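You operate a simulated robot arm through the tools that you are given. There is no shell and no other tool.

Carry out the task below with a simulated two-armed robot. There is one attempt and no reset: what you move stays moved.

## Task
Switch the cabinet on, then drives on, home the machine and load the ring program from the program card.
Fine: pull the stop button out before the drives.

Only the result counts: the job must be done as asked and must still hold three seconds after the hand-in. Knocking over, shifting, dropping, spilling or breaking anything else fails it.

## Robot
Two 7-joint arms with two-finger parallel grippers on one trunk that stands fixed in place. Base frame: the origin is at the foot of the trunk, x ahead of it, y to its left, z up. Readings come in mm, rad, newtons and seconds.
The left shoulder is at [80, 131, 947], the right one opposite. With the tool pointing down near the work surface each hand reaches from about 180 to 800 mm from the base axis, measured 20 degrees to its own side. Payload 1.57 kg a hand.
Tool frame (each hand has its own): the origin (TCP) lies between the finger pads and is the grasp point; the fingertips stand 30 mm ahead of it; z points along the fingers, y is the line along which they close. The gripper opens to 110 mm. The fingers are 24 mm wide and 12 mm thick; the gripper's body (48 by 112 mm) begins 78 mm behind the TCP.
Orientation is that of the tool frame in the base frame, as [roll, pitch, yaw] about the fixed x, y, z axes, in that order (R = Rz(yaw) Ry(pitch) Rx(roll)). With the fingers straight down and closing along the base's y, the tool's x points along the base's -x, its y along +y and its z along -z.

## Interface
- The arms move only by the tool apply_moves. It takes "left_motion", "right_motion" or both (then of equal length, played together; a hand with none holds still); each is a list that holds one entry, the list of rows, each a list of 6 numbers: the shift along the tool's x, y, z in mm, then the turn, a rotation vector about the tool's x, y, z in rad. In form: [[[x, y, z, wx, wy, wz], ...]]. A call has 1 to 20 rows; each row shifts and turns the commanded pose from where the row before left it, along the tool's axes as they then stand. "left_grip" and "right_grip" are, for a hand that has rows, the opening, from 0 (shut) to 1 (fully open), set as the call begins (left out, the last holds). A row lasts 0.2 s, in which the tool goes at most 50 mm and 0.15 rad; a call with a longer step from one row to the next is refused whole, and so is a gripper value outside its range. Where a pose cannot be reached the arm comes as near as it can. A force on the tool above 50 N (or 10 N above the force at the start of the call, whichever is more), or a blocked arm, ends the call early, and 0.2 s more pass. Each finger travels about 108 mm/s and halts on what it meets, pressing with about 40 N; the grip force reading is that of the motor and also rises with nothing between the fingers. The clock runs only during rows and for 0.2 s after the last one: add rows that do not move to give the fingers time. It gives the time, the measured TCP pose, the force on the tool (base axes), the opening and the grip force at its end, in the units of the frame above (readings bear some noise), with the torque about the TCP (base axes, N m) and any sound that the robot's microphone picked up.
- Cameras (640 x 400 px; columns grow to the right, rows downward): "scene" is now at [-49.2, 23, 1444.8]; the picture's right is [0.22, -0.98, -0.00], its down [-0.30, -0.07, -0.95] and it looks along [0.93, 0.21, -0.31] (base axes); focal length 214 px, centre (320, 200). "left" rides on the left gripper at [70, -16, -141] in its tool frame; the picture's right is [0.23, 0.97, 0.00], its down [-0.86, 0.20, -0.48] and it looks along [-0.47, 0.11, 0.88] (tool axes); focal length 222 px, centre (320, 200). "right" rides on the right gripper at [70, 16, -141] in its tool frame; the picture's right is [-0.23, 0.97, 0.00], its down [-0.86, -0.20, -0.48] and it looks along [-0.47, -0.11, 0.88] (tool axes); focal length 222 px, centre (320, 200). There is no depth. A picture from a camera that has moved, and an enlarged one, comes with that camera's place and axes in the base frame and with its lens.
- get_image(camera): a new picture of that camera. The clock stands still meanwhile.
- aim_head(pan, tilt): turns the head with the scene camera to pan (to the left, within 1.902 rad either way) and tilt (down, from -0.506 to 1.204), counted from straight ahead of the robot. It gives what a move gives.
- close_up(camera, box): a new picture of the part [left, top, right, bottom] of that camera's present view, enlarged. The clock stands still meanwhile.
- hand_in(): hands the job in; it is judged then, once.

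Places have to be worked out from the pictures, the camera data and where the tool is seen. Open the grippers and draw the arms clear of the work before you hand the job in, unless the task says otherwise.

The tools are called after "Call:" as name(argument=value, ...) on one line, values as JSON. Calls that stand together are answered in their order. apply_moves: Moves the arms, as the interface text tells. Its arguments: {"type":"object","properties":{"left_motion":{"type":"array"},"left_grip":{"type":"number"},"right_motion":{"type":"array"},"right_grip":{"type":"number"}},"required":[]} The other tools are called the same way: aim_head (pan, tilt) turns the head that bears the scene camera; get_image (camera) takes a picture; close_up (camera, box) takes an enlarged picture of a part of a camera's view; hand_in () hands the job in.

At the start:

```text
time: 0.0
left_ee_pos: [421.4, 102.0, 1392.0]
left_ee_rot: [-3.141, 0.001, 3.14]
left_wrist_force: [-0.5, 1.3, -0.3]
left_wrist_torque: [0.04, 0.01, -0.01]
left_finger_gap: 110.0
left_grip_force: 0.1
right_ee_pos: [399.7, -318.1, 1395.2]
right_ee_rot: [3.141, 0.001, -3.141]
right_wrist_force: [0.2, 0.6, -0.2]
right_wrist_torque: [-0.03, 0.01, -0.03]
right_finger_gap: 110.1
right_grip_force: 0.0
head pan, tilt: [0.22, 0.312]
```

scene: 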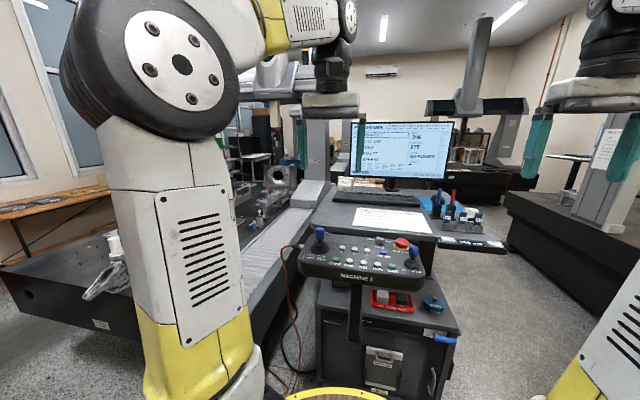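
right: 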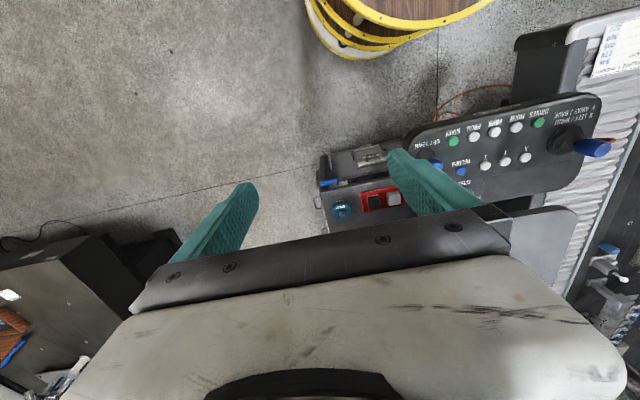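
left: 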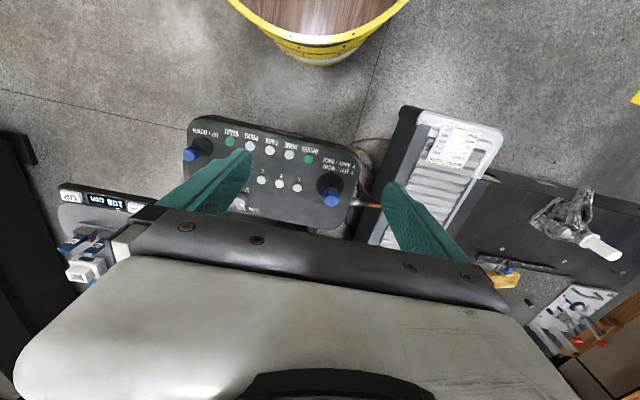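

The scene shows a control pendant with buttons, a cabinet with a rocker switch, a monitor and a paper card. I'll zoom in on each before moving.

Call:
close_up(camera="scene", box=[290, 215, 450, 315])

Call:
close_up(camera="scene", box=[340, 110, 500, 210])

Call:
close_up(camera="scene", box=[310, 270, 470, 370])

Call:
close_up(camera="scene", box=[340, 175, 520, 265])

Call:
close_up(camera="right", box=[310, 70, 630, 270])

Call:
close_up(camera="left", box=[160, 100, 400, 250])

```text
4.00 times, centred on (370, 265) of scene
camera zoom: at [-49.2, 23.0, 1444.8], right [0.22, -0.98, 0.0], down [-0.3, -0.07, -0.95], along [0.93, 0.21, -0.31], focal length 858 px, centre (120, -60)
```

zoom: 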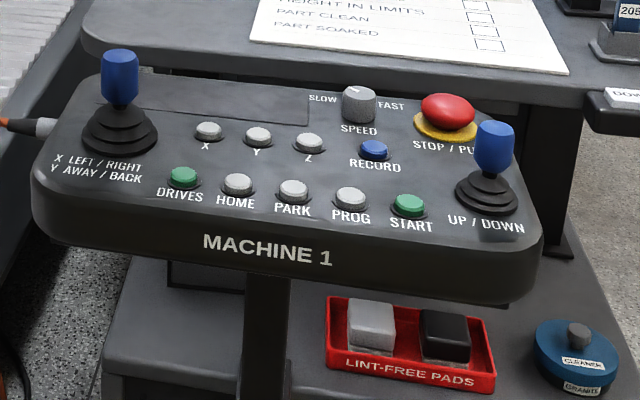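

```text
4.00 times, centred on (420, 160) of scene
camera zoom: at [-49.2, 23.0, 1444.8], right [0.22, -0.98, 0.0], down [-0.3, -0.07, -0.95], along [0.93, 0.21, -0.31], focal length 858 px, centre (-80, 360)
```

zoom: 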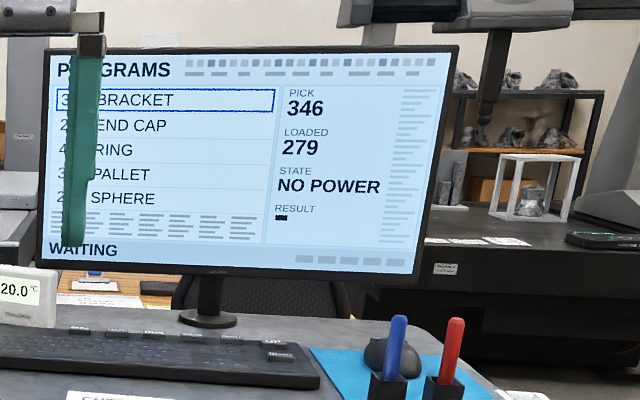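

```text
4.00 times, centred on (390, 320) of scene
camera zoom: at [-49.2, 23.0, 1444.8], right [0.22, -0.98, 0.0], down [-0.3, -0.07, -0.95], along [0.93, 0.21, -0.31], focal length 858 px, centre (40, -280)
```

zoom: 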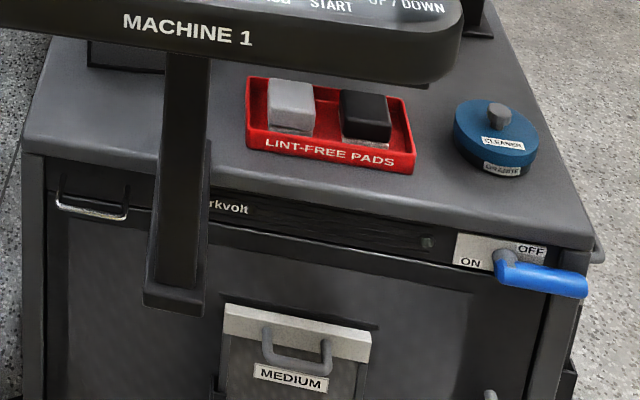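

```text
3.56 times, centred on (430, 220) of scene
camera zoom: at [-49.2, 23.0, 1444.8], right [0.22, -0.98, 0.0], down [-0.3, -0.07, -0.95], along [0.93, 0.21, -0.31], focal length 763 px, centre (-71, 129)
```

zoom: 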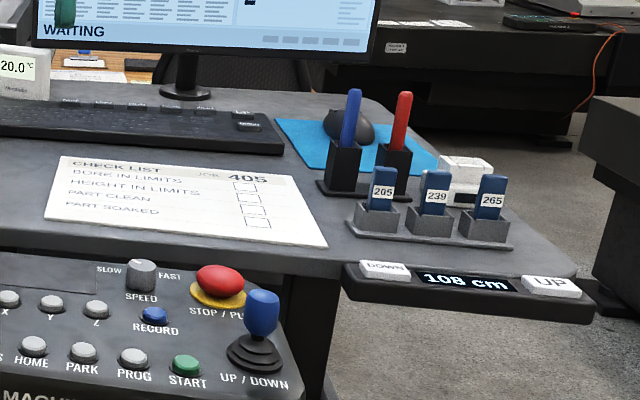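

```text
2.00 times, centred on (470, 170) of right
camera zoom: at [330.0, -303.2, 1535.9], right [0.23, 0.97, 0.0], down [0.86, -0.2, 0.48], along [0.47, -0.11, -0.88], focal length 444 px, centre (20, 260)
```

zoom: 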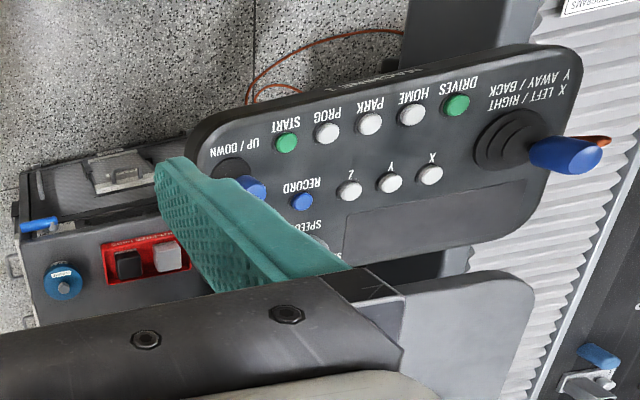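

```text
2.67 times, centred on (280, 175) of left
camera zoom: at [351.8, 86.8, 1533.9], right [-0.23, 0.97, 0.0], down [0.86, 0.2, 0.48], along [0.47, 0.11, -0.88], focal length 592 px, centre (427, 267)
```

zoom: 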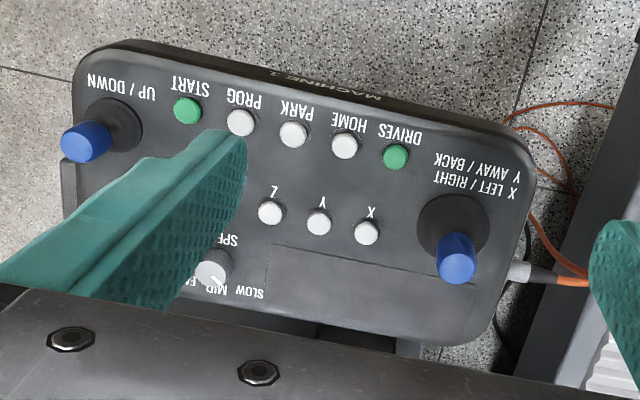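

I'll look around with the head for the program card, before moving any arm.

Call:
aim_head(pan=-0.3, tilt=0.5)

Call:
get_image(camera="scene")

Call:
aim_head(pan=0.9, tilt=0.5)

Call:
get_image(camera="scene")

Call:
aim_head(pan=0.1, tilt=1.0)

Call:
get_image(camera="scene")

```text
time: 0.9
left_ee_pos: [421.9, 101.7, 1391.9]
left_ee_rot: [-3.14, 0.002, -3.141]
left_wrist_force: [0.4, -0.1, -0.2]
left_wrist_torque: [-0.01, 0.0, 0.01]
left_finger_gap: 110.0
left_grip_force: 0.0
right_ee_pos: [399.5, -318.5, 1395.2]
right_ee_rot: [-3.141, 0.0, 3.141]
right_wrist_force: [0.2, -0.6, 0.2]
right_wrist_torque: [0.0, 0.02, 0.01]
right_finger_gap: 109.9
right_grip_force: 0.0
head pan, tilt: [-0.3, 0.499]
```

```text
taken
```

scene: 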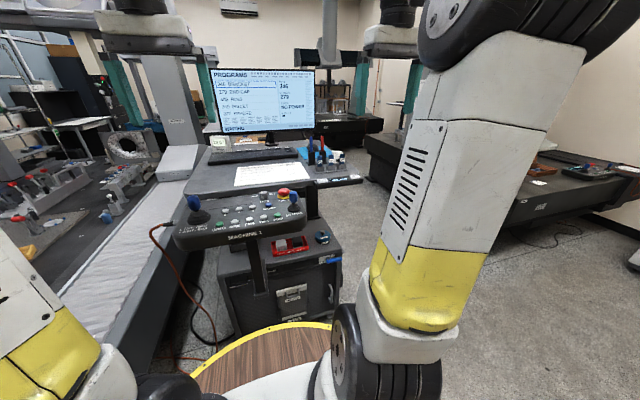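

```text
time: 2.4
left_ee_pos: [420.6, 102.5, 1392.1]
left_ee_rot: [-3.14, 0.0, -3.14]
left_wrist_force: [0.5, -0.6, -0.5]
left_wrist_torque: [0.01, 0.0, -0.02]
left_finger_gap: 110.2
left_grip_force: 0.0
right_ee_pos: [399.9, -320.1, 1395.3]
right_ee_rot: [3.141, -0.002, 3.141]
right_wrist_force: [0.4, 0.2, 0.5]
right_wrist_torque: [0.04, -0.05, 0.03]
right_finger_gap: 110.2
right_grip_force: 0.2
head pan, tilt: [0.901, 0.499]
```

```text
taken
```

scene: 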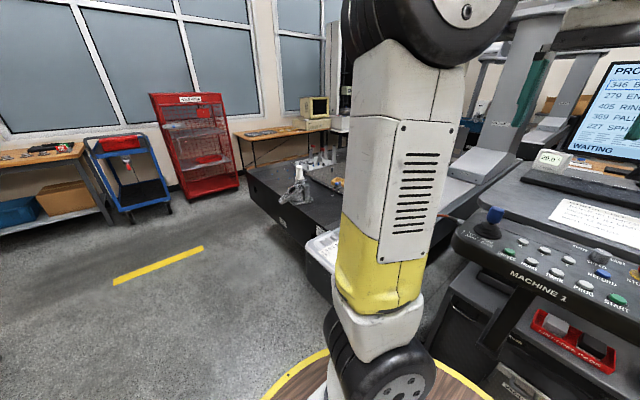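

```text
time: 3.5
left_ee_pos: [420.9, 101.6, 1391.0]
left_ee_rot: [3.141, -0.001, 3.141]
left_wrist_force: [-0.2, 0.2, -0.7]
left_wrist_torque: [0.0, 0.05, 0.0]
left_finger_gap: 109.9
left_grip_force: 0.0
right_ee_pos: [400.3, -318.8, 1395.4]
right_ee_rot: [-3.14, 0.0, -3.142]
right_wrist_force: [-1.2, 0.8, -0.2]
right_wrist_torque: [-0.02, -0.01, -0.03]
right_finger_gap: 109.9
right_grip_force: 0.1
head pan, tilt: [0.099, 1.0]
```

```text
taken
```

scene: 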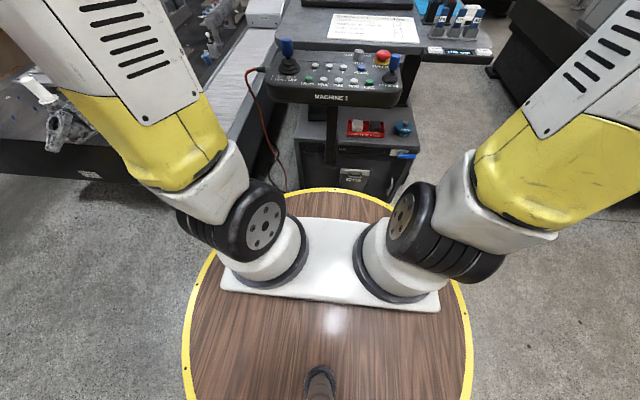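

The monitor list reads 346/279/405/369/227. A labelled card also lies on the bellows to the left; I'll zoom on it and on the list.

Call:
close_up(camera="left", box=[400, 90, 528, 190])

Call:
close_up(camera="left", box=[40, 160, 168, 260])

Call:
aim_head(pan=-0.2, tilt=0.3)

Call:
get_image(camera="scene")

Call:
close_up(camera="right", box=[560, 0, 640, 80])

```text
4.00 times, centred on (464, 140) of left
camera zoom: at [351.8, 86.8, 1533.9], right [-0.23, 0.97, 0.0], down [0.86, 0.2, 0.48], along [0.47, 0.11, -0.88], focal length 888 px, centre (-256, 440)
```

zoom: 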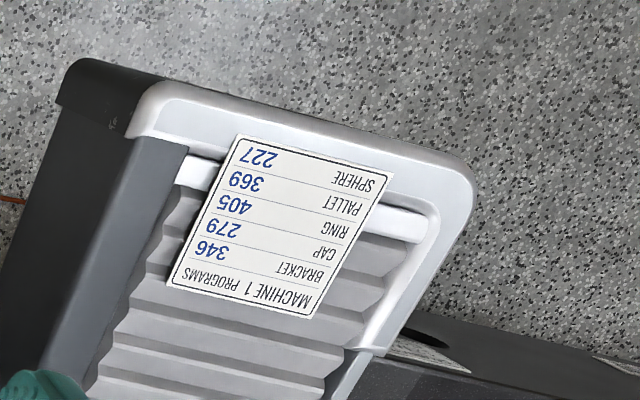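

```text
4.00 times, centred on (104, 210) of left
camera zoom: at [351.8, 86.8, 1533.9], right [-0.23, 0.97, 0.0], down [0.86, 0.2, 0.48], along [0.47, 0.11, -0.88], focal length 888 px, centre (1184, 160)
```

zoom: 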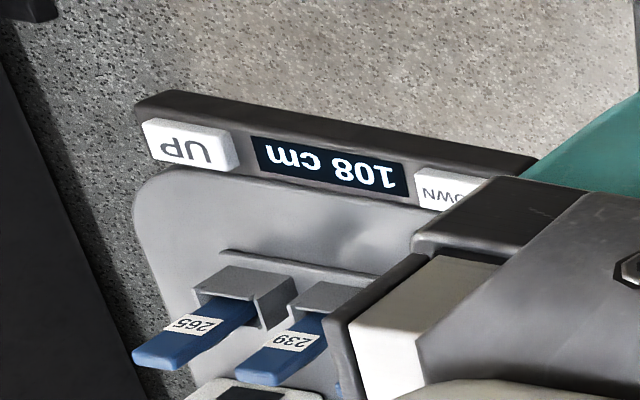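

```text
time: 4.5
left_ee_pos: [421.0, 101.7, 1391.1]
left_ee_rot: [-3.141, 0.0, 3.141]
left_wrist_force: [0.3, 0.1, 0.5]
left_wrist_torque: [0.01, 0.0, -0.02]
left_finger_gap: 109.8
left_grip_force: 0.0
right_ee_pos: [400.4, -318.6, 1395.2]
right_ee_rot: [3.141, 0.001, 3.142]
right_wrist_force: [0.5, 0.0, -0.9]
right_wrist_torque: [0.03, 0.02, 0.04]
right_finger_gap: 110.0
right_grip_force: 0.0
head pan, tilt: [-0.201, 0.3]
```

```text
taken
```

scene: 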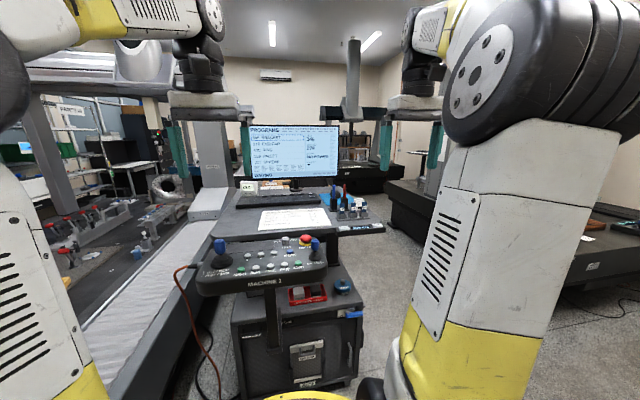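

```text
5.00 times, centred on (600, 40) of right
camera zoom: at [329.9, -303.2, 1535.9], right [0.23, 0.97, 0.0], down [0.86, -0.2, 0.48], along [0.47, -0.11, -0.88], focal length 1111 px, centre (-1080, 1000)
```

zoom: 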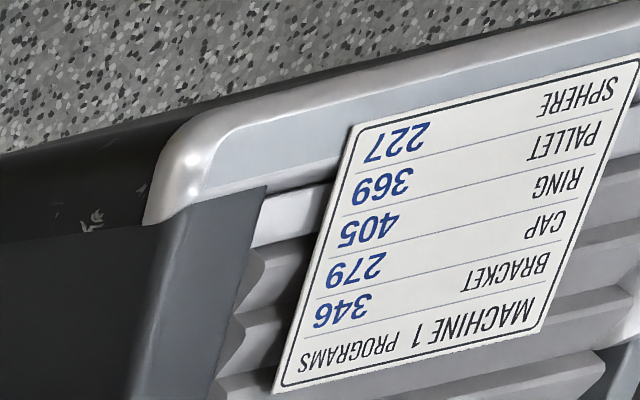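

The card on the bellows says RING = 405, and the list shows pick 346, with 279 loaded. I triangulate the button row at x≈501, z≈1081 (DRIVES y≈97 to START y≈-64, 40 mm pitch), the stop near [620,-102], and the cabinet lever near [757,-358,579]. I'll zoom on these from the new head angle.

Call:
close_up(camera="scene", box=[320, 295, 384, 335])

Call:
close_up(camera="scene", box=[190, 225, 350, 325])

Call:
close_up(camera="scene", box=[230, 115, 390, 215])

Call:
close_up(camera="scene", box=[220, 260, 380, 400])

```text
10.00 times, centred on (352, 315) of scene
camera zoom: at [-48.8, -16.0, 1445.7], right [-0.2, -0.98, 0.0], down [-0.29, 0.06, -0.95], along [0.94, -0.19, -0.3], focal length 2145 px, centre (0, -950)
```

zoom: 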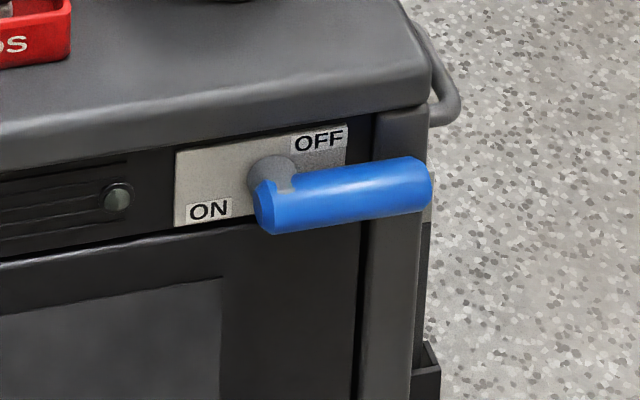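

```text
4.00 times, centred on (270, 275) of scene
camera zoom: at [-48.8, -16.0, 1445.7], right [-0.2, -0.98, 0.0], down [-0.29, 0.06, -0.95], along [0.94, -0.19, -0.3], focal length 858 px, centre (520, -100)
```

zoom: 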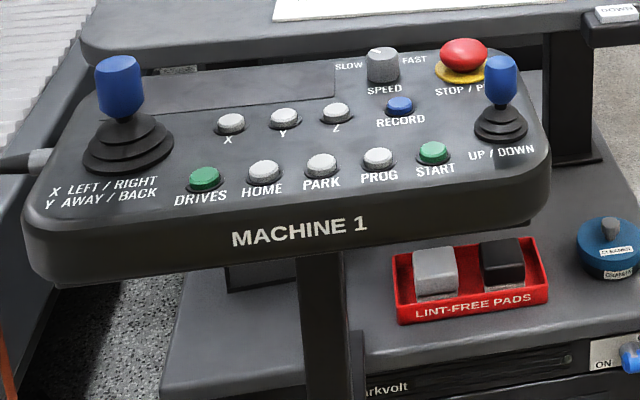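

```text
4.00 times, centred on (310, 165) of scene
camera zoom: at [-48.8, -16.0, 1445.7], right [-0.2, -0.98, 0.0], down [-0.29, 0.06, -0.95], along [0.94, -0.19, -0.3], focal length 858 px, centre (360, 340)
```

zoom: 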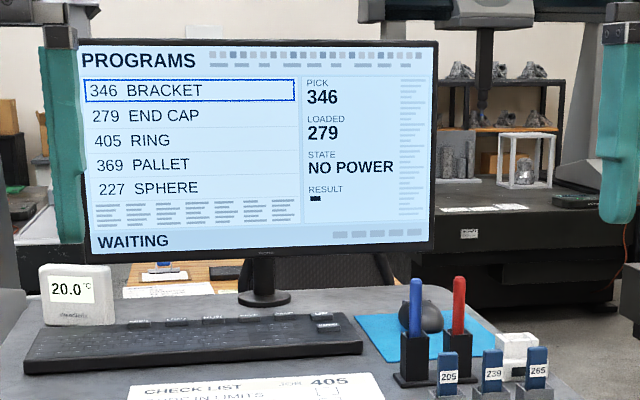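

```text
2.86 times, centred on (300, 330) of scene
camera zoom: at [-48.8, -16.0, 1445.7], right [-0.2, -0.98, 0.0], down [-0.29, 0.06, -0.95], along [0.94, -0.19, -0.3], focal length 613 px, centre (377, -171)
```

zoom: 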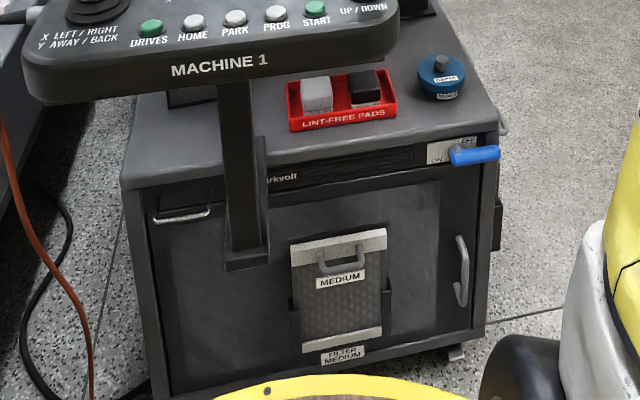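

The lever lies horizontal at OFF, about 84 mm long around [757,-356,580], and ON is at lower left, so it should turn down. I'll lower the right hand well clear of the pendant for a closer look.

Call:
apply_moves(right_motion=[[[0, -3, 20, 0, 0, 0], [0, -3, 45, 0, 0, 0], [0, -3, 45, 0, 0, 0], [0, -3, 45, 0, 0, 0], [0, -3, 45, 0, 0, 0], [0, -3, 45, 0, 0, 0], [0, -3, 45, 0, 0, 0], [0, -3, 45, 0, 0, 0], [0, -3, 45, 0, 0, 0], [0, -3, 45, 0, 0, 0], [0, -3, 45, 0, 0, 0], [0, -3, 45, 0, 0, 0], [0, -3, 45, 0, 0, 0], [0, 0, 20, 0, 0, 0]]], right_grip=0)

Call:
get_image(camera="right")

Call:
get_image(camera="scene")

```text
time: 7.5
left_ee_pos: [420.7, 102.2, 1390.9]
left_ee_rot: [3.141, -0.001, 3.141]
left_wrist_force: [0.4, 0.3, 0.4]
left_wrist_torque: [0.0, 0.0, -0.03]
left_finger_gap: 110.3
left_grip_force: 0.0
right_ee_pos: [400.1, -357.2, 814.7]
right_ee_rot: [3.141, 0.0, -3.141]
right_wrist_force: [-0.9, 0.4, -0.8]
right_wrist_torque: [-0.03, 0.0, -0.01]
right_finger_gap: 0.1
right_grip_force: 21.0
head pan, tilt: [-0.201, 0.3]
```

```text
taken
camera right: at [329.0, -341.6, 954.9], right [0.23, 0.97, 0.0], down [0.86, -0.2, 0.48], along [0.47, -0.11, -0.88], focal length 222 px, centre (320, 200)
```

right: 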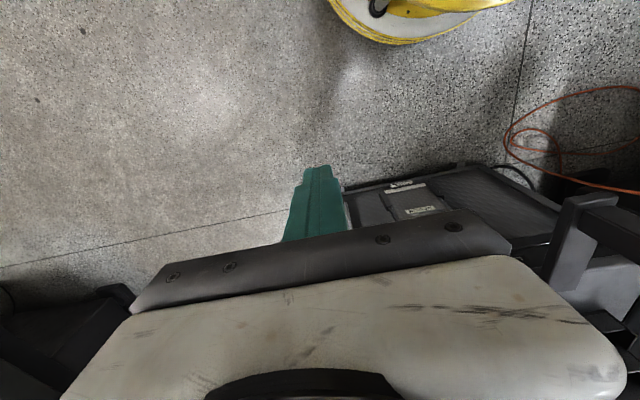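

```text
taken
```

scene: 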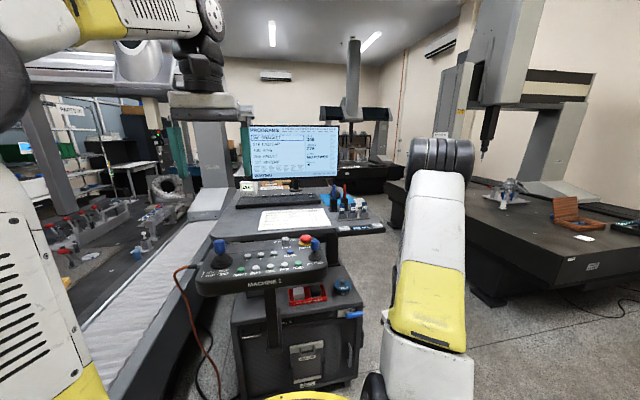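

The hand is clear and shut. I tilt the tool forward about 50° to look at the lever and to serve as a pushing peg.

Call:
apply_moves(right_motion=[[[0, 0, 0, 0, -0.13, 0], [0, 0, 0, 0, -0.13, 0], [0, 0, 0, 0, -0.13, 0], [0, 0, 0, 0, -0.13, 0], [0, 0, 0, 0, -0.13, 0], [0, 0, 0, 0, -0.13, 0], [0, 0, 0, 0, -0.13, 0]]])

Call:
get_image(camera="right")

Call:
get_image(camera="scene")

```text
time: 9.2
left_ee_pos: [421.6, 101.8, 1390.8]
left_ee_rot: [-3.141, 0.001, -3.141]
left_wrist_force: [0.1, 0.1, -0.1]
left_wrist_torque: [-0.02, -0.04, 0.01]
left_finger_gap: 110.0
left_grip_force: 0.1
right_ee_pos: [409.0, -368.8, 810.2]
right_ee_rot: [3.14, 0.912, -3.141]
right_wrist_force: [0.5, 0.5, -0.1]
right_wrist_torque: [-0.01, 0.04, -0.04]
right_finger_gap: 0.1
right_grip_force: 21.7
right hand out of reach, approached as far as the arm can: row 5, 6
head pan, tilt: [-0.201, 0.3]
```

```text
taken
camera right: at [254.5, -353.9, 840.9], right [0.14, 0.97, 0.18], down [0.14, -0.2, 0.97], along [0.98, -0.11, -0.17], focal length 222 px, centre (320, 200)
```

right: 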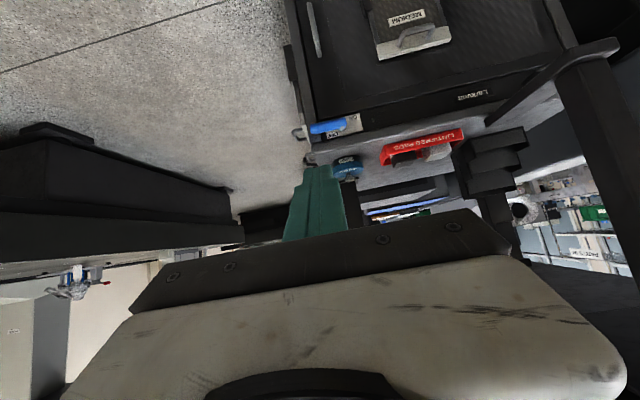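

```text
taken
```

scene: 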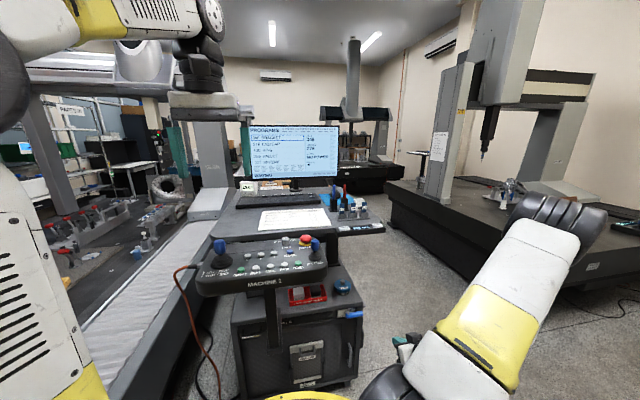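

The lever is visible (view inverted). I advance toward it, stopping short, to [~590,-390,~700].

Call:
apply_moves(right_motion=[[[-4, -4, 35, 0, 0, 0], [-4, -4, 35, 0, 0, 0], [-4, -4, 35, 0, 0, 0], [-4, -4, 35, 0, 0, 0], [-4, -4, 35, 0, 0, 0], [-4, -4, 35, 0, 0, 0]]])

Call:
get_image(camera="right")

Call:
get_image(camera="scene")

```text
time: 10.6
left_ee_pos: [420.8, 102.6, 1392.5]
left_ee_rot: [3.14, 0.001, 3.141]
left_wrist_force: [0.3, 0.5, -0.1]
left_wrist_torque: [0.01, -0.03, -0.03]
left_finger_gap: 110.0
left_grip_force: 0.2
right_ee_pos: [590.1, -394.2, 700.6]
right_ee_rot: [3.141, 0.91, 3.141]
right_wrist_force: [-0.4, 0.4, 0.1]
right_wrist_torque: [0.0, 0.02, -0.02]
right_finger_gap: 0.0
right_grip_force: 21.3
head pan, tilt: [-0.201, 0.3]
```

```text
taken
camera right: at [434.9, -377.3, 731.2], right [0.14, 0.97, 0.18], down [0.15, -0.2, 0.97], along [0.98, -0.11, -0.17], focal length 222 px, centre (320, 200)
```

right: 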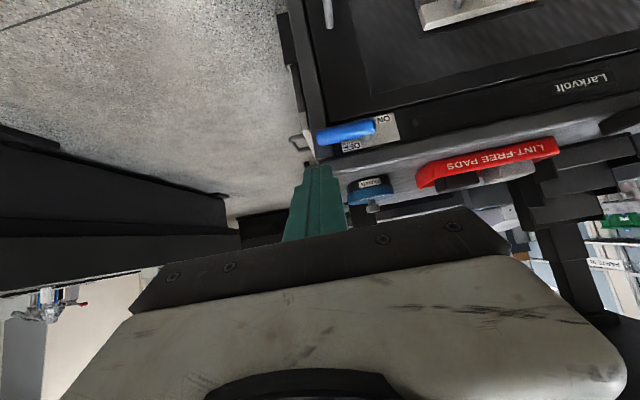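

```text
taken
```

scene: 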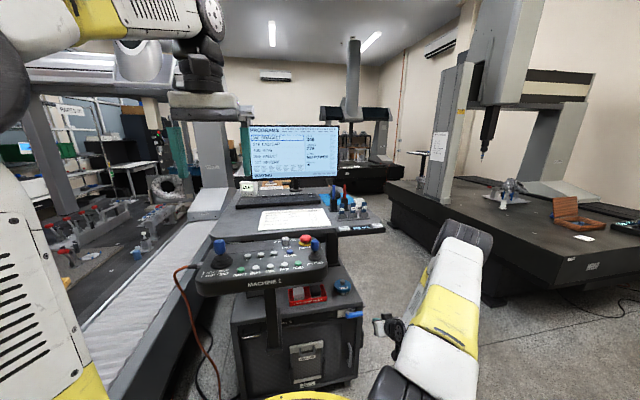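

Call:
close_up(camera="right", box=[280, 90, 440, 190])

```text
4.00 times, centred on (360, 140) of right
camera zoom: at [434.9, -377.3, 731.2], right [0.14, 0.97, 0.18], down [0.15, -0.2, 0.97], along [0.98, -0.11, -0.17], focal length 888 px, centre (160, 440)
```

zoom: 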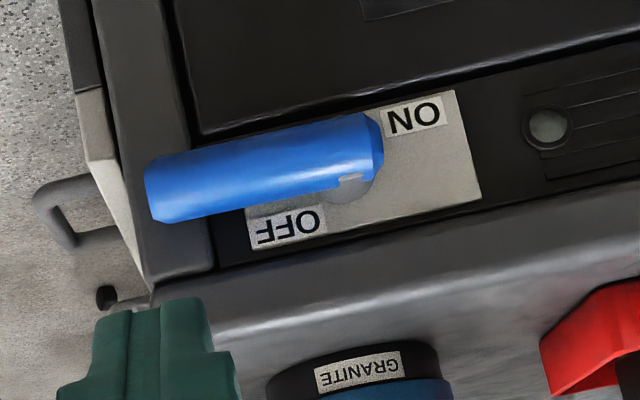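

The lever axis is at x≈757, z≈580, running y≈-313 to -398, with its pivot near y≈-325 and the plate at x≈778. I level the tool to about 75° and bring it nearer above the lever's outer part.

Call:
apply_moves(right_motion=[[[0, 2, 10, 0, -0.1, 0], [0, 2, 10, 0, -0.1, 0], [0, 2, 10, 0, -0.1, 0], [0, 2, 10, 0, -0.1, 0]]])

Call:
get_image(camera="right")

Call:
get_image(camera="scene")

```text
time: 11.6
left_ee_pos: [421.3, 102.8, 1391.1]
left_ee_rot: [-3.141, 0.0, 3.14]
left_wrist_force: [0.2, 0.2, -0.3]
left_wrist_torque: [0.02, -0.04, 0.03]
left_finger_gap: 110.1
left_grip_force: 0.1
right_ee_pos: [623.5, -386.3, 681.2]
right_ee_rot: [-3.141, 1.31, -3.141]
right_wrist_force: [-0.2, 0.1, -1.2]
right_wrist_torque: [0.02, 0.01, 0.0]
right_finger_gap: 0.0
right_grip_force: 21.4
head pan, tilt: [-0.201, 0.3]
```

```text
taken
camera right: at [469.4, -369.3, 648.9], right [0.06, 0.97, 0.22], down [-0.24, -0.2, 0.95], along [0.97, -0.11, 0.23], focal length 222 px, centre (320, 200)
```

right: 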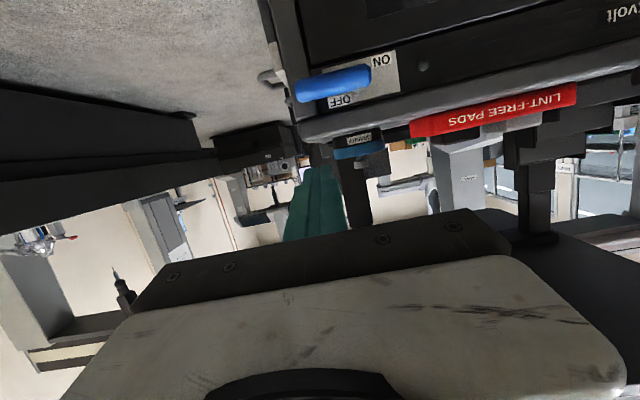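

```text
taken
```

scene: 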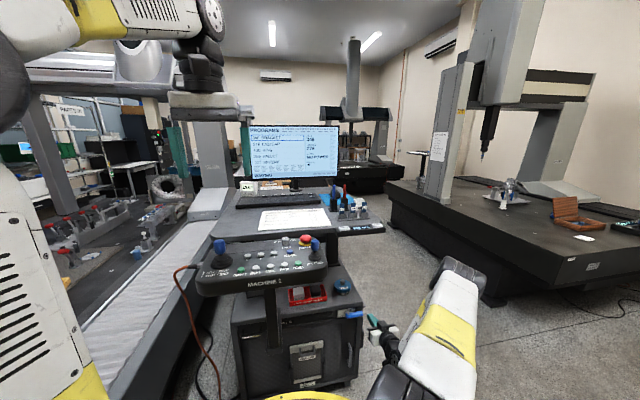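

Tool now at 75°, clear of everything. I move above the lever's outer end (TCP ≈ [735,-383,640]) and look.

Call:
apply_moves(right_motion=[[[2.7, 0.8, 29.6, 0, 0, 0], [2.7, 0.8, 29.6, 0, 0, 0], [2.7, 0.8, 29.6, 0, 0, 0], [2.7, 0.8, 29.5, 0, 0, 0]]])

Call:
get_image(camera="right")

Call:
close_up(camera="scene", box=[310, 280, 438, 360])

```text
time: 12.6
left_ee_pos: [421.1, 101.6, 1391.5]
left_ee_rot: [3.141, 0.0, 3.141]
left_wrist_force: [-0.9, 0.0, 0.4]
left_wrist_torque: [0.02, -0.04, 0.01]
left_finger_gap: 109.9
left_grip_force: 0.1
right_ee_pos: [734.8, -382.0, 640.4]
right_ee_rot: [-3.139, 1.309, -3.141]
right_wrist_force: [0.1, -0.6, 0.3]
right_wrist_torque: [-0.02, 0.01, 0.03]
right_finger_gap: 0.1
right_grip_force: 21.4
head pan, tilt: [-0.201, 0.3]
```

```text
taken
camera right: at [581.0, -366.9, 608.1], right [0.06, 0.97, 0.22], down [-0.24, -0.2, 0.95], along [0.97, -0.11, 0.22], focal length 222 px, centre (320, 200)
```

right: 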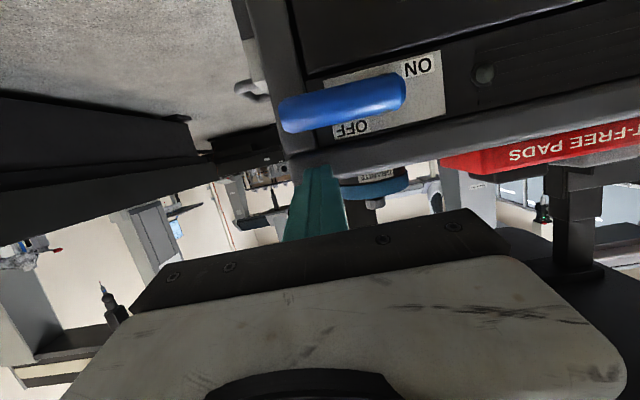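

```text
5.00 times, centred on (374, 320) of scene
camera zoom: at [-49.0, -16.2, 1445.8], right [-0.2, -0.98, 0.0], down [-0.29, 0.06, -0.96], along [0.94, -0.19, -0.3], focal length 1072 px, centre (50, -400)
```

zoom: 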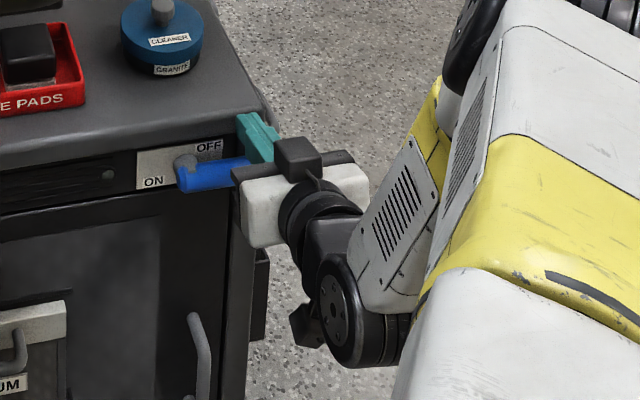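

The shut fingers sit just above the lever's outer half. I push down through the first half of the arc and check the forces.

Call:
apply_moves(right_motion=[[[27, -1, 7.2, 0, 0, 0], [17.4, -4.5, 4.6, 0, 0, 0], [15.8, -0.2, 4.2, 0, 0, 0]]])

Call:
get_image(camera="right")

Call:
close_up(camera="scene", box=[310, 280, 438, 360])

```text
time: 13.3
left_ee_pos: [420.6, 102.4, 1391.8]
left_ee_rot: [-3.141, 0.0, -3.141]
left_wrist_force: [-0.4, -0.7, -0.2]
left_wrist_torque: [0.02, 0.03, 0.02]
left_finger_gap: 110.1
left_grip_force: 0.0
right_ee_pos: [736.1, -388.8, 576.9]
right_ee_rot: [-3.141, 1.309, -3.14]
right_wrist_force: [0.9, 1.0, -1.1]
right_wrist_torque: [0.02, 0.03, 0.0]
right_finger_gap: 0.1
right_grip_force: 22.2
head pan, tilt: [-0.201, 0.3]
```

```text
taken
camera right: at [580.0, -372.1, 545.6], right [0.06, 0.97, 0.22], down [-0.24, -0.2, 0.95], along [0.97, -0.11, 0.22], focal length 222 px, centre (320, 200)
```

right: 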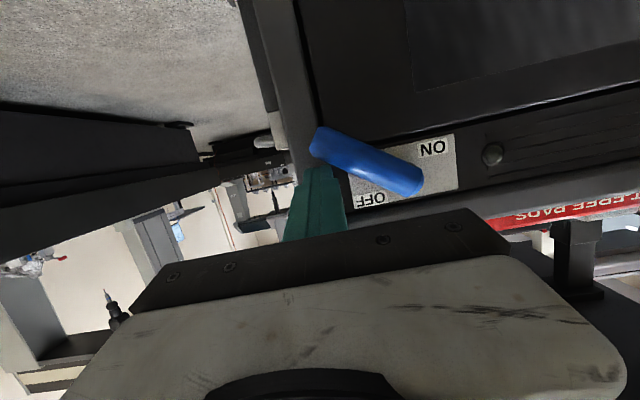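

```text
5.00 times, centred on (374, 320) of scene
camera zoom: at [-48.8, -16.1, 1445.8], right [-0.2, -0.98, 0.0], down [-0.29, 0.06, -0.96], along [0.94, -0.19, -0.3], focal length 1072 px, centre (50, -400)
```

zoom: 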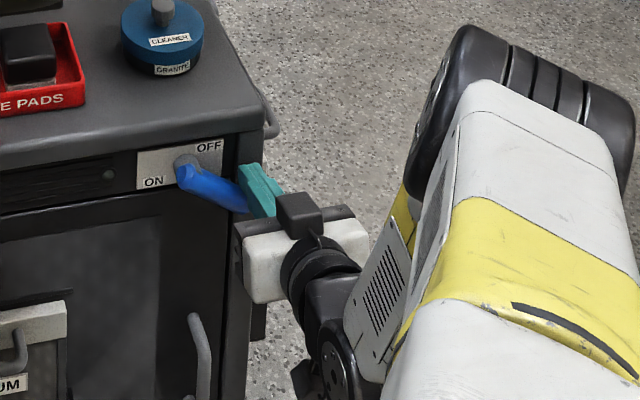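

The lever follows downward with little force, now about 40° turned. I continue the arc to the full 90°.

Call:
apply_moves(right_motion=[[[15.5, 4, 4.1, 0, 0, 0], [13.9, 8, 3.7, 0, 0, 0], [11.4, 11.6, 3, 0, 0, 0], [8.2, 14.1, 2.2, 0, 0, 0], [1.9, 6, 0.5, 0, 0, 0]]])

Call:
get_image(camera="right")

Call:
close_up(camera="scene", box=[310, 280, 438, 360])

Call:
close_up(camera="scene", box=[230, 115, 390, 215])

```text
time: 14.6
left_ee_pos: [421.1, 101.5, 1391.3]
left_ee_rot: [-3.141, 0.0, 3.139]
left_wrist_force: [0.6, 0.2, 1.2]
left_wrist_torque: [0.0, 0.02, -0.01]
left_finger_gap: 109.8
left_grip_force: 0.0
right_ee_pos: [734.0, -347.7, 525.6]
right_ee_rot: [-3.135, 1.313, -3.141]
right_wrist_force: [-3.8, -10.5, 4.3]
right_wrist_torque: [0.06, -0.06, -0.18]
right_finger_gap: 0.1
right_grip_force: 21.4
head pan, tilt: [-0.201, 0.3]
```

```text
taken
camera right: at [579.9, -330.9, 493.9], right [0.06, 0.97, 0.22], down [-0.24, -0.2, 0.95], along [0.97, -0.11, 0.23], focal length 222 px, centre (320, 200)
```

right: 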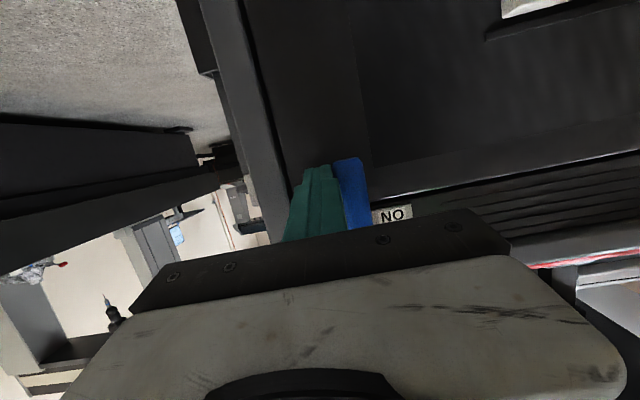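

```text
5.00 times, centred on (374, 320) of scene
camera zoom: at [-49.1, -16.3, 1445.8], right [-0.2, -0.98, 0.0], down [-0.29, 0.06, -0.96], along [0.94, -0.19, -0.3], focal length 1072 px, centre (50, -400)
```

zoom: 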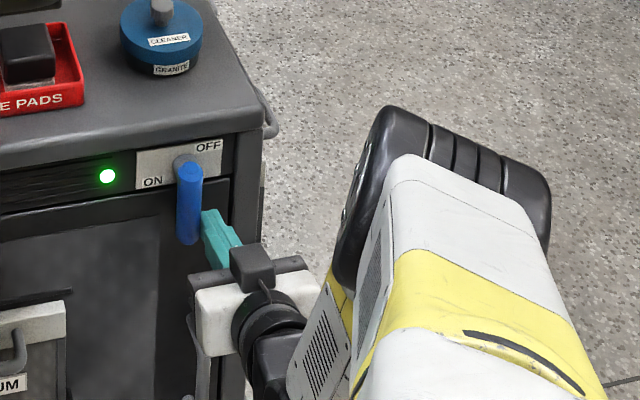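

```text
4.00 times, centred on (310, 165) of scene
camera zoom: at [-49.1, -16.3, 1445.8], right [-0.2, -0.98, 0.0], down [-0.29, 0.06, -0.96], along [0.94, -0.19, -0.3], focal length 858 px, centre (360, 340)
```

zoom: 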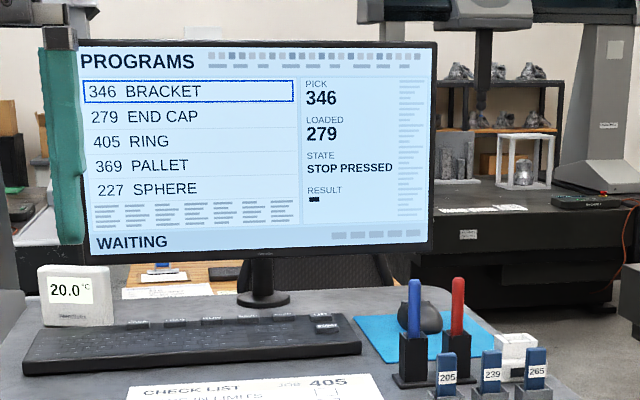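

The cabinet's green lamp is lit and the screen now reads "STOP PRESSED", so power is on. I back the hand off the lever, away from the cabinet, and turn it upright.

Call:
apply_moves(right_motion=[[[0, -10, 0, 0, 0, 0], [0, -8, -30, 0, 0, 0], [-22.5, -7, -36, 0, 0, 0], [-22.5, -7, -36, 0, 0, 0], [-22.5, -7, -36, 0, 0, 0], [-22.5, -7, -36, 0, 0, 0], [-22.5, 0, -36, 0, 0, 0], [0, 0, 0, 0, 0.131, 0], [0, 0, 0, 0, 0.131, 0], [0, 0, 0, 0, 0.131, 0], [0, 0, 0, 0, 0.131, 0], [0, 0, 0, 0, 0.131, 0], [0, 0, 0, 0, 0.131, 0], [0, 0, 0, 0, 0.131, 0], [0, 0, 0, 0, 0.131, 0], [0, 0, 0, 0, 0.131, 0], [0, 0, 0, 0, 0.131, 0]]])

Call:
get_image(camera="scene")

Call:
get_image(camera="right")

```text
time: 18.1
left_ee_pos: [420.4, 101.1, 1392.2]
left_ee_rot: [-3.14, 0.0, 3.141]
left_wrist_force: [0.0, 0.9, 0.0]
left_wrist_torque: [0.01, -0.03, 0.01]
left_finger_gap: 110.0
left_grip_force: 0.0
right_ee_pos: [561.0, -390.6, 688.1]
right_ee_rot: [3.141, -0.002, -3.141]
right_wrist_force: [0.4, -0.1, -0.1]
right_wrist_torque: [0.03, 0.0, 0.0]
right_finger_gap: 0.2
right_grip_force: 21.5
head pan, tilt: [-0.201, 0.3]
```

```text
taken
```

scene: 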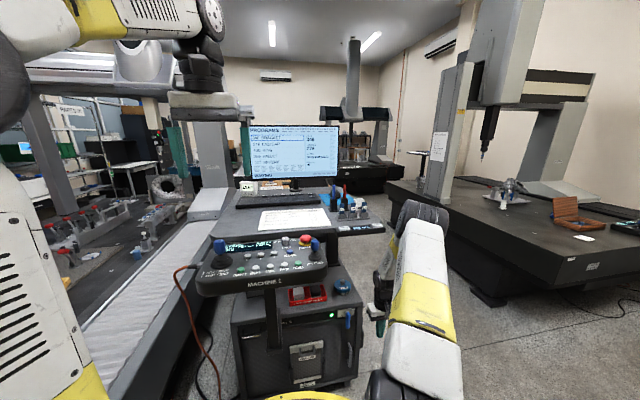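

```text
taken
camera right: at [491.5, -374.0, 828.5], right [0.23, 0.97, 0.0], down [0.86, -0.2, 0.48], along [0.46, -0.11, -0.88], focal length 222 px, centre (320, 200)
```

right: 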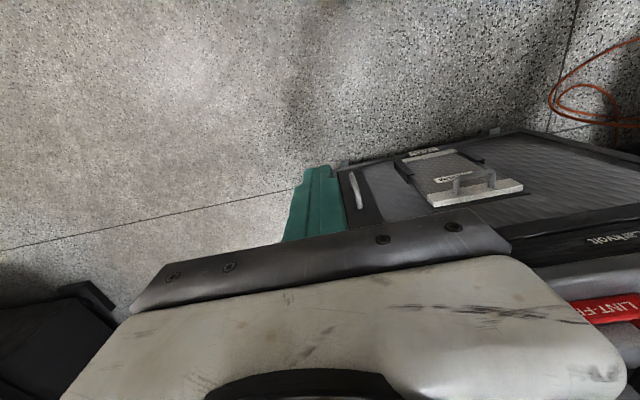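

Pulled clear and pointing down. I draw back to x≈440 and raise the hand above the pendant level.

Call:
apply_moves(right_motion=[[[30, 0, -38, 0, 0, 0], [30, 0, -38, 0, 0, 0], [30, 0, -38, 0, 0, 0], [30, 0, -38, 0, 0, 0], [0, 0, -45, 0, 0, 0], [0, 0, -45, 0, 0, 0], [0, 0, -45, 0, 0, 0], [0, 0, -45, 0, 0, 0], [0, 0, -45, 0, 0, 0], [0, 0, -45, 0, 0, 0], [0, 0, -45, 0, 0, 0], [0, 0, -45, 0, 0, 0], [0, 0, -45, 0, 0, 0], [0, 0, -45, 0, 0, 0], [0, 0, -45, 0, 0, 0]]])

Call:
close_up(camera="scene", box=[190, 225, 350, 325])

Call:
get_image(camera="right")

```text
time: 21.4
left_ee_pos: [419.8, 101.3, 1391.5]
left_ee_rot: [-3.14, 0.0, -3.141]
left_wrist_force: [-0.4, -0.1, 0.7]
left_wrist_torque: [-0.01, -0.03, -0.03]
left_finger_gap: 109.9
left_grip_force: 0.0
right_ee_pos: [441.6, -390.4, 1337.0]
right_ee_rot: [3.141, -0.003, -3.14]
right_wrist_force: [1.4, 0.6, 0.1]
right_wrist_torque: [-0.01, -0.03, -0.04]
right_finger_gap: 0.0
right_grip_force: 20.6
head pan, tilt: [-0.201, 0.3]
```

```text
4.00 times, centred on (270, 275) of scene
camera zoom: at [-48.8, -16.1, 1445.8], right [-0.2, -0.98, 0.0], down [-0.29, 0.06, -0.96], along [0.94, -0.19, -0.3], focal length 858 px, centre (520, -100)
```

zoom: 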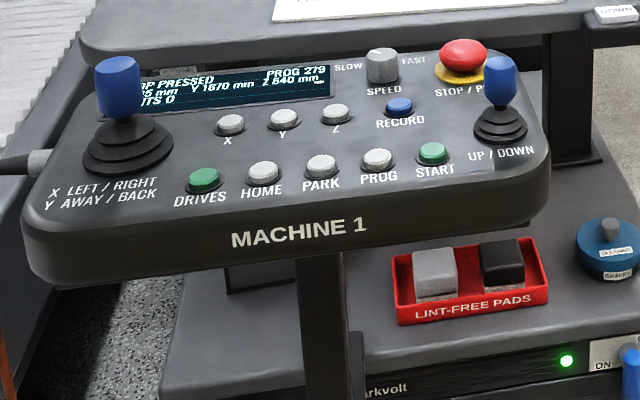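

```text
taken
camera right: at [372.7, -375.0, 1477.1], right [0.23, 0.97, 0.0], down [0.86, -0.2, 0.48], along [0.47, -0.11, -0.88], focal length 222 px, centre (320, 200)
```

right: 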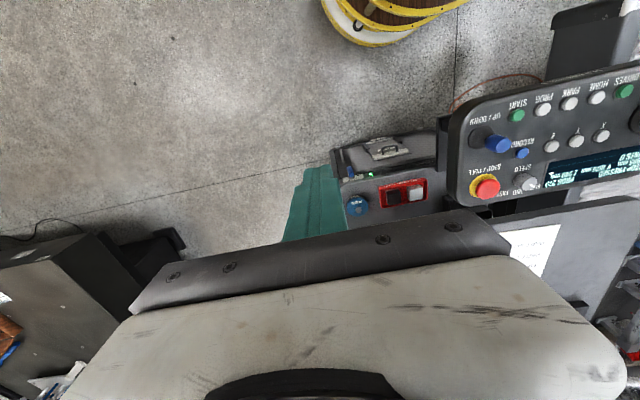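

Call:
close_up(camera="right", box=[440, 80, 600, 220])

Call:
close_up(camera="scene", box=[286, 225, 334, 265])

```text
2.86 times, centred on (520, 150) of right
camera zoom: at [372.7, -375.0, 1477.1], right [0.23, 0.97, 0.0], down [0.86, -0.2, 0.48], along [0.47, -0.11, -0.88], focal length 635 px, centre (-251, 343)
```

zoom: 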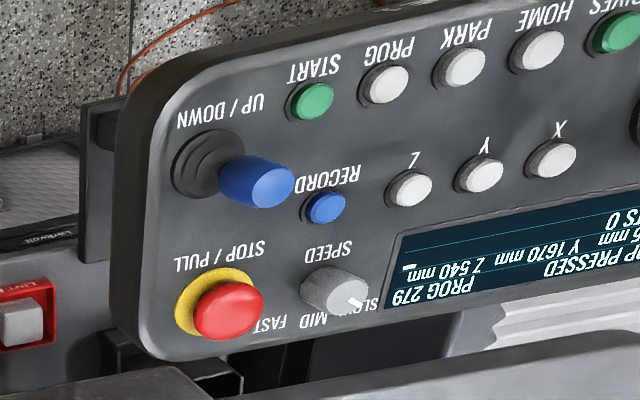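

```text
10.00 times, centred on (310, 245) of scene
camera zoom: at [-48.8, -16.1, 1445.8], right [-0.2, -0.98, 0.0], down [-0.29, 0.06, -0.96], along [0.94, -0.19, -0.3], focal length 2145 px, centre (420, -250)
```

zoom: 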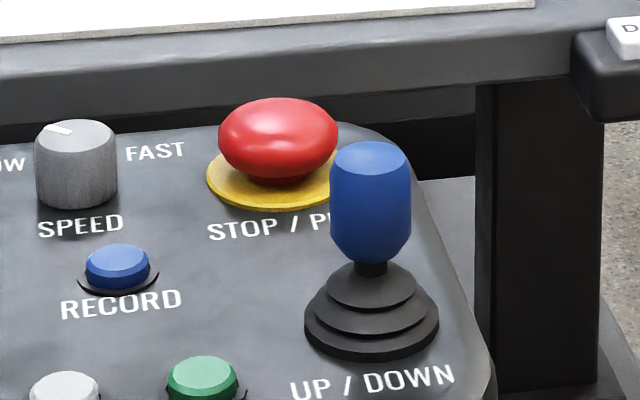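

The stop reads as pressed in; I place its red dome at about [620,-104,1097], ~41 mm wide, the up/down stick at [523,-120] and the speed knob at [622,-45]. I'll move above it, turn the hand 90° so the fingers close along x (away from the knob), and open to ~65 mm.

Call:
apply_moves(right_motion=[[[-22.4, 35.8, 8, 0, 0, 0], [-22.4, 35.8, 8, 0, 0, 0], [-22.4, 35.8, 8, 0, 0, 0], [-22.4, 35.8, 8, 0, 0, 0], [-22.4, 35.8, 8, 0, 0, 0], [-22.4, 35.8, 8, 0, 0, 0], [-22.4, 35.8, 8, 0, 0, 0], [-22.4, 35.8, 8, 0, 0, 0], [0, 0, 0, 0, 0, -0.1428], [0, 0, 0, 0, 0, -0.1428], [0, 0, 0, 0, 0, -0.1428], [0, 0, 0, 0, 0, -0.1428], [0, 0, 0, 0, 0, -0.1428], [0, 0, 0, 0, 0, -0.1428], [0, 0, 0, 0, 0, -0.1428], [0, 0, 0, 0, 0, -0.1428], [0, 0, 0, 0, 0, -0.1428], [0, 0, 0, 0, 0, -0.1428], [0, 0, 0, 0, 0, -0.1428]]], right_grip=0.6)

Call:
get_image(camera="right")

Call:
get_image(camera="scene")

```text
time: 25.4
left_ee_pos: [421.6, 100.8, 1391.5]
left_ee_rot: [-3.141, 0.001, -3.14]
left_wrist_force: [-0.9, -0.5, 0.1]
left_wrist_torque: [0.01, 0.0, 0.0]
left_finger_gap: 110.0
left_grip_force: 0.1
right_ee_pos: [621.3, -104.0, 1270.6]
right_ee_rot: [-3.142, 0.001, -1.57]
right_wrist_force: [-0.3, 0.1, 0.9]
right_wrist_torque: [0.01, 0.03, -0.02]
right_finger_gap: 65.9
right_grip_force: 0.0
head pan, tilt: [-0.201, 0.3]
```

```text
taken
camera right: at [604.8, -173.9, 1411.5], right [-0.97, 0.23, 0.0], down [0.2, 0.86, 0.48], along [0.11, 0.47, -0.88], focal length 222 px, centre (320, 200)
```

right: 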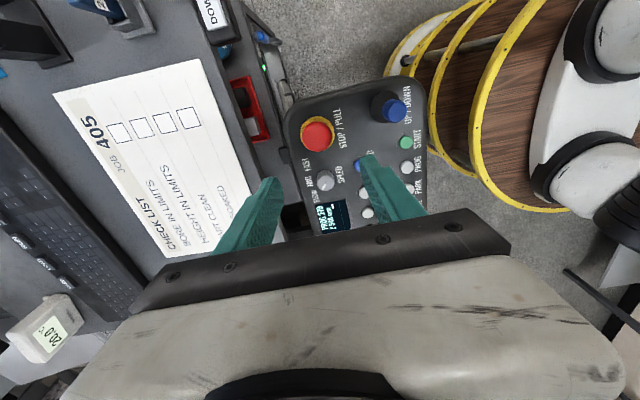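

```text
taken
```

scene: 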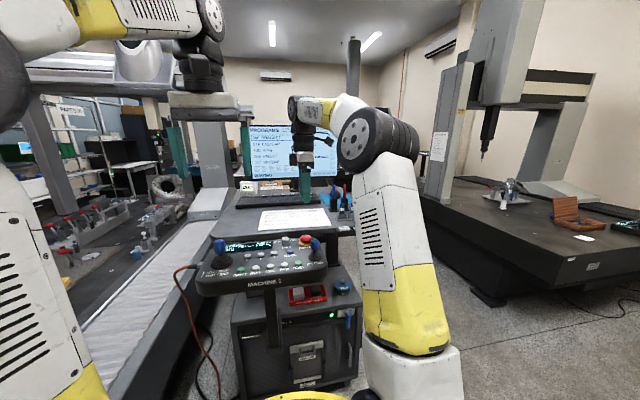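

The dome is visible between the fingers; I zoom in to refine its centre.

Call:
close_up(camera="right", box=[270, 80, 430, 180])

```text
4.00 times, centred on (350, 130) of right
camera zoom: at [604.8, -173.9, 1411.5], right [-0.97, 0.23, 0.0], down [0.2, 0.86, 0.48], along [0.11, 0.47, -0.88], focal length 888 px, centre (200, 480)
```

zoom: 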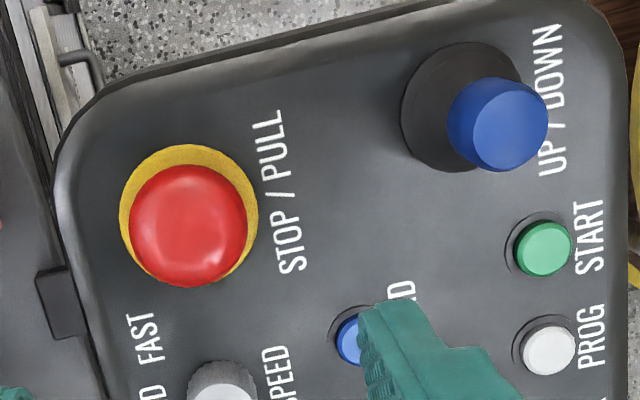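

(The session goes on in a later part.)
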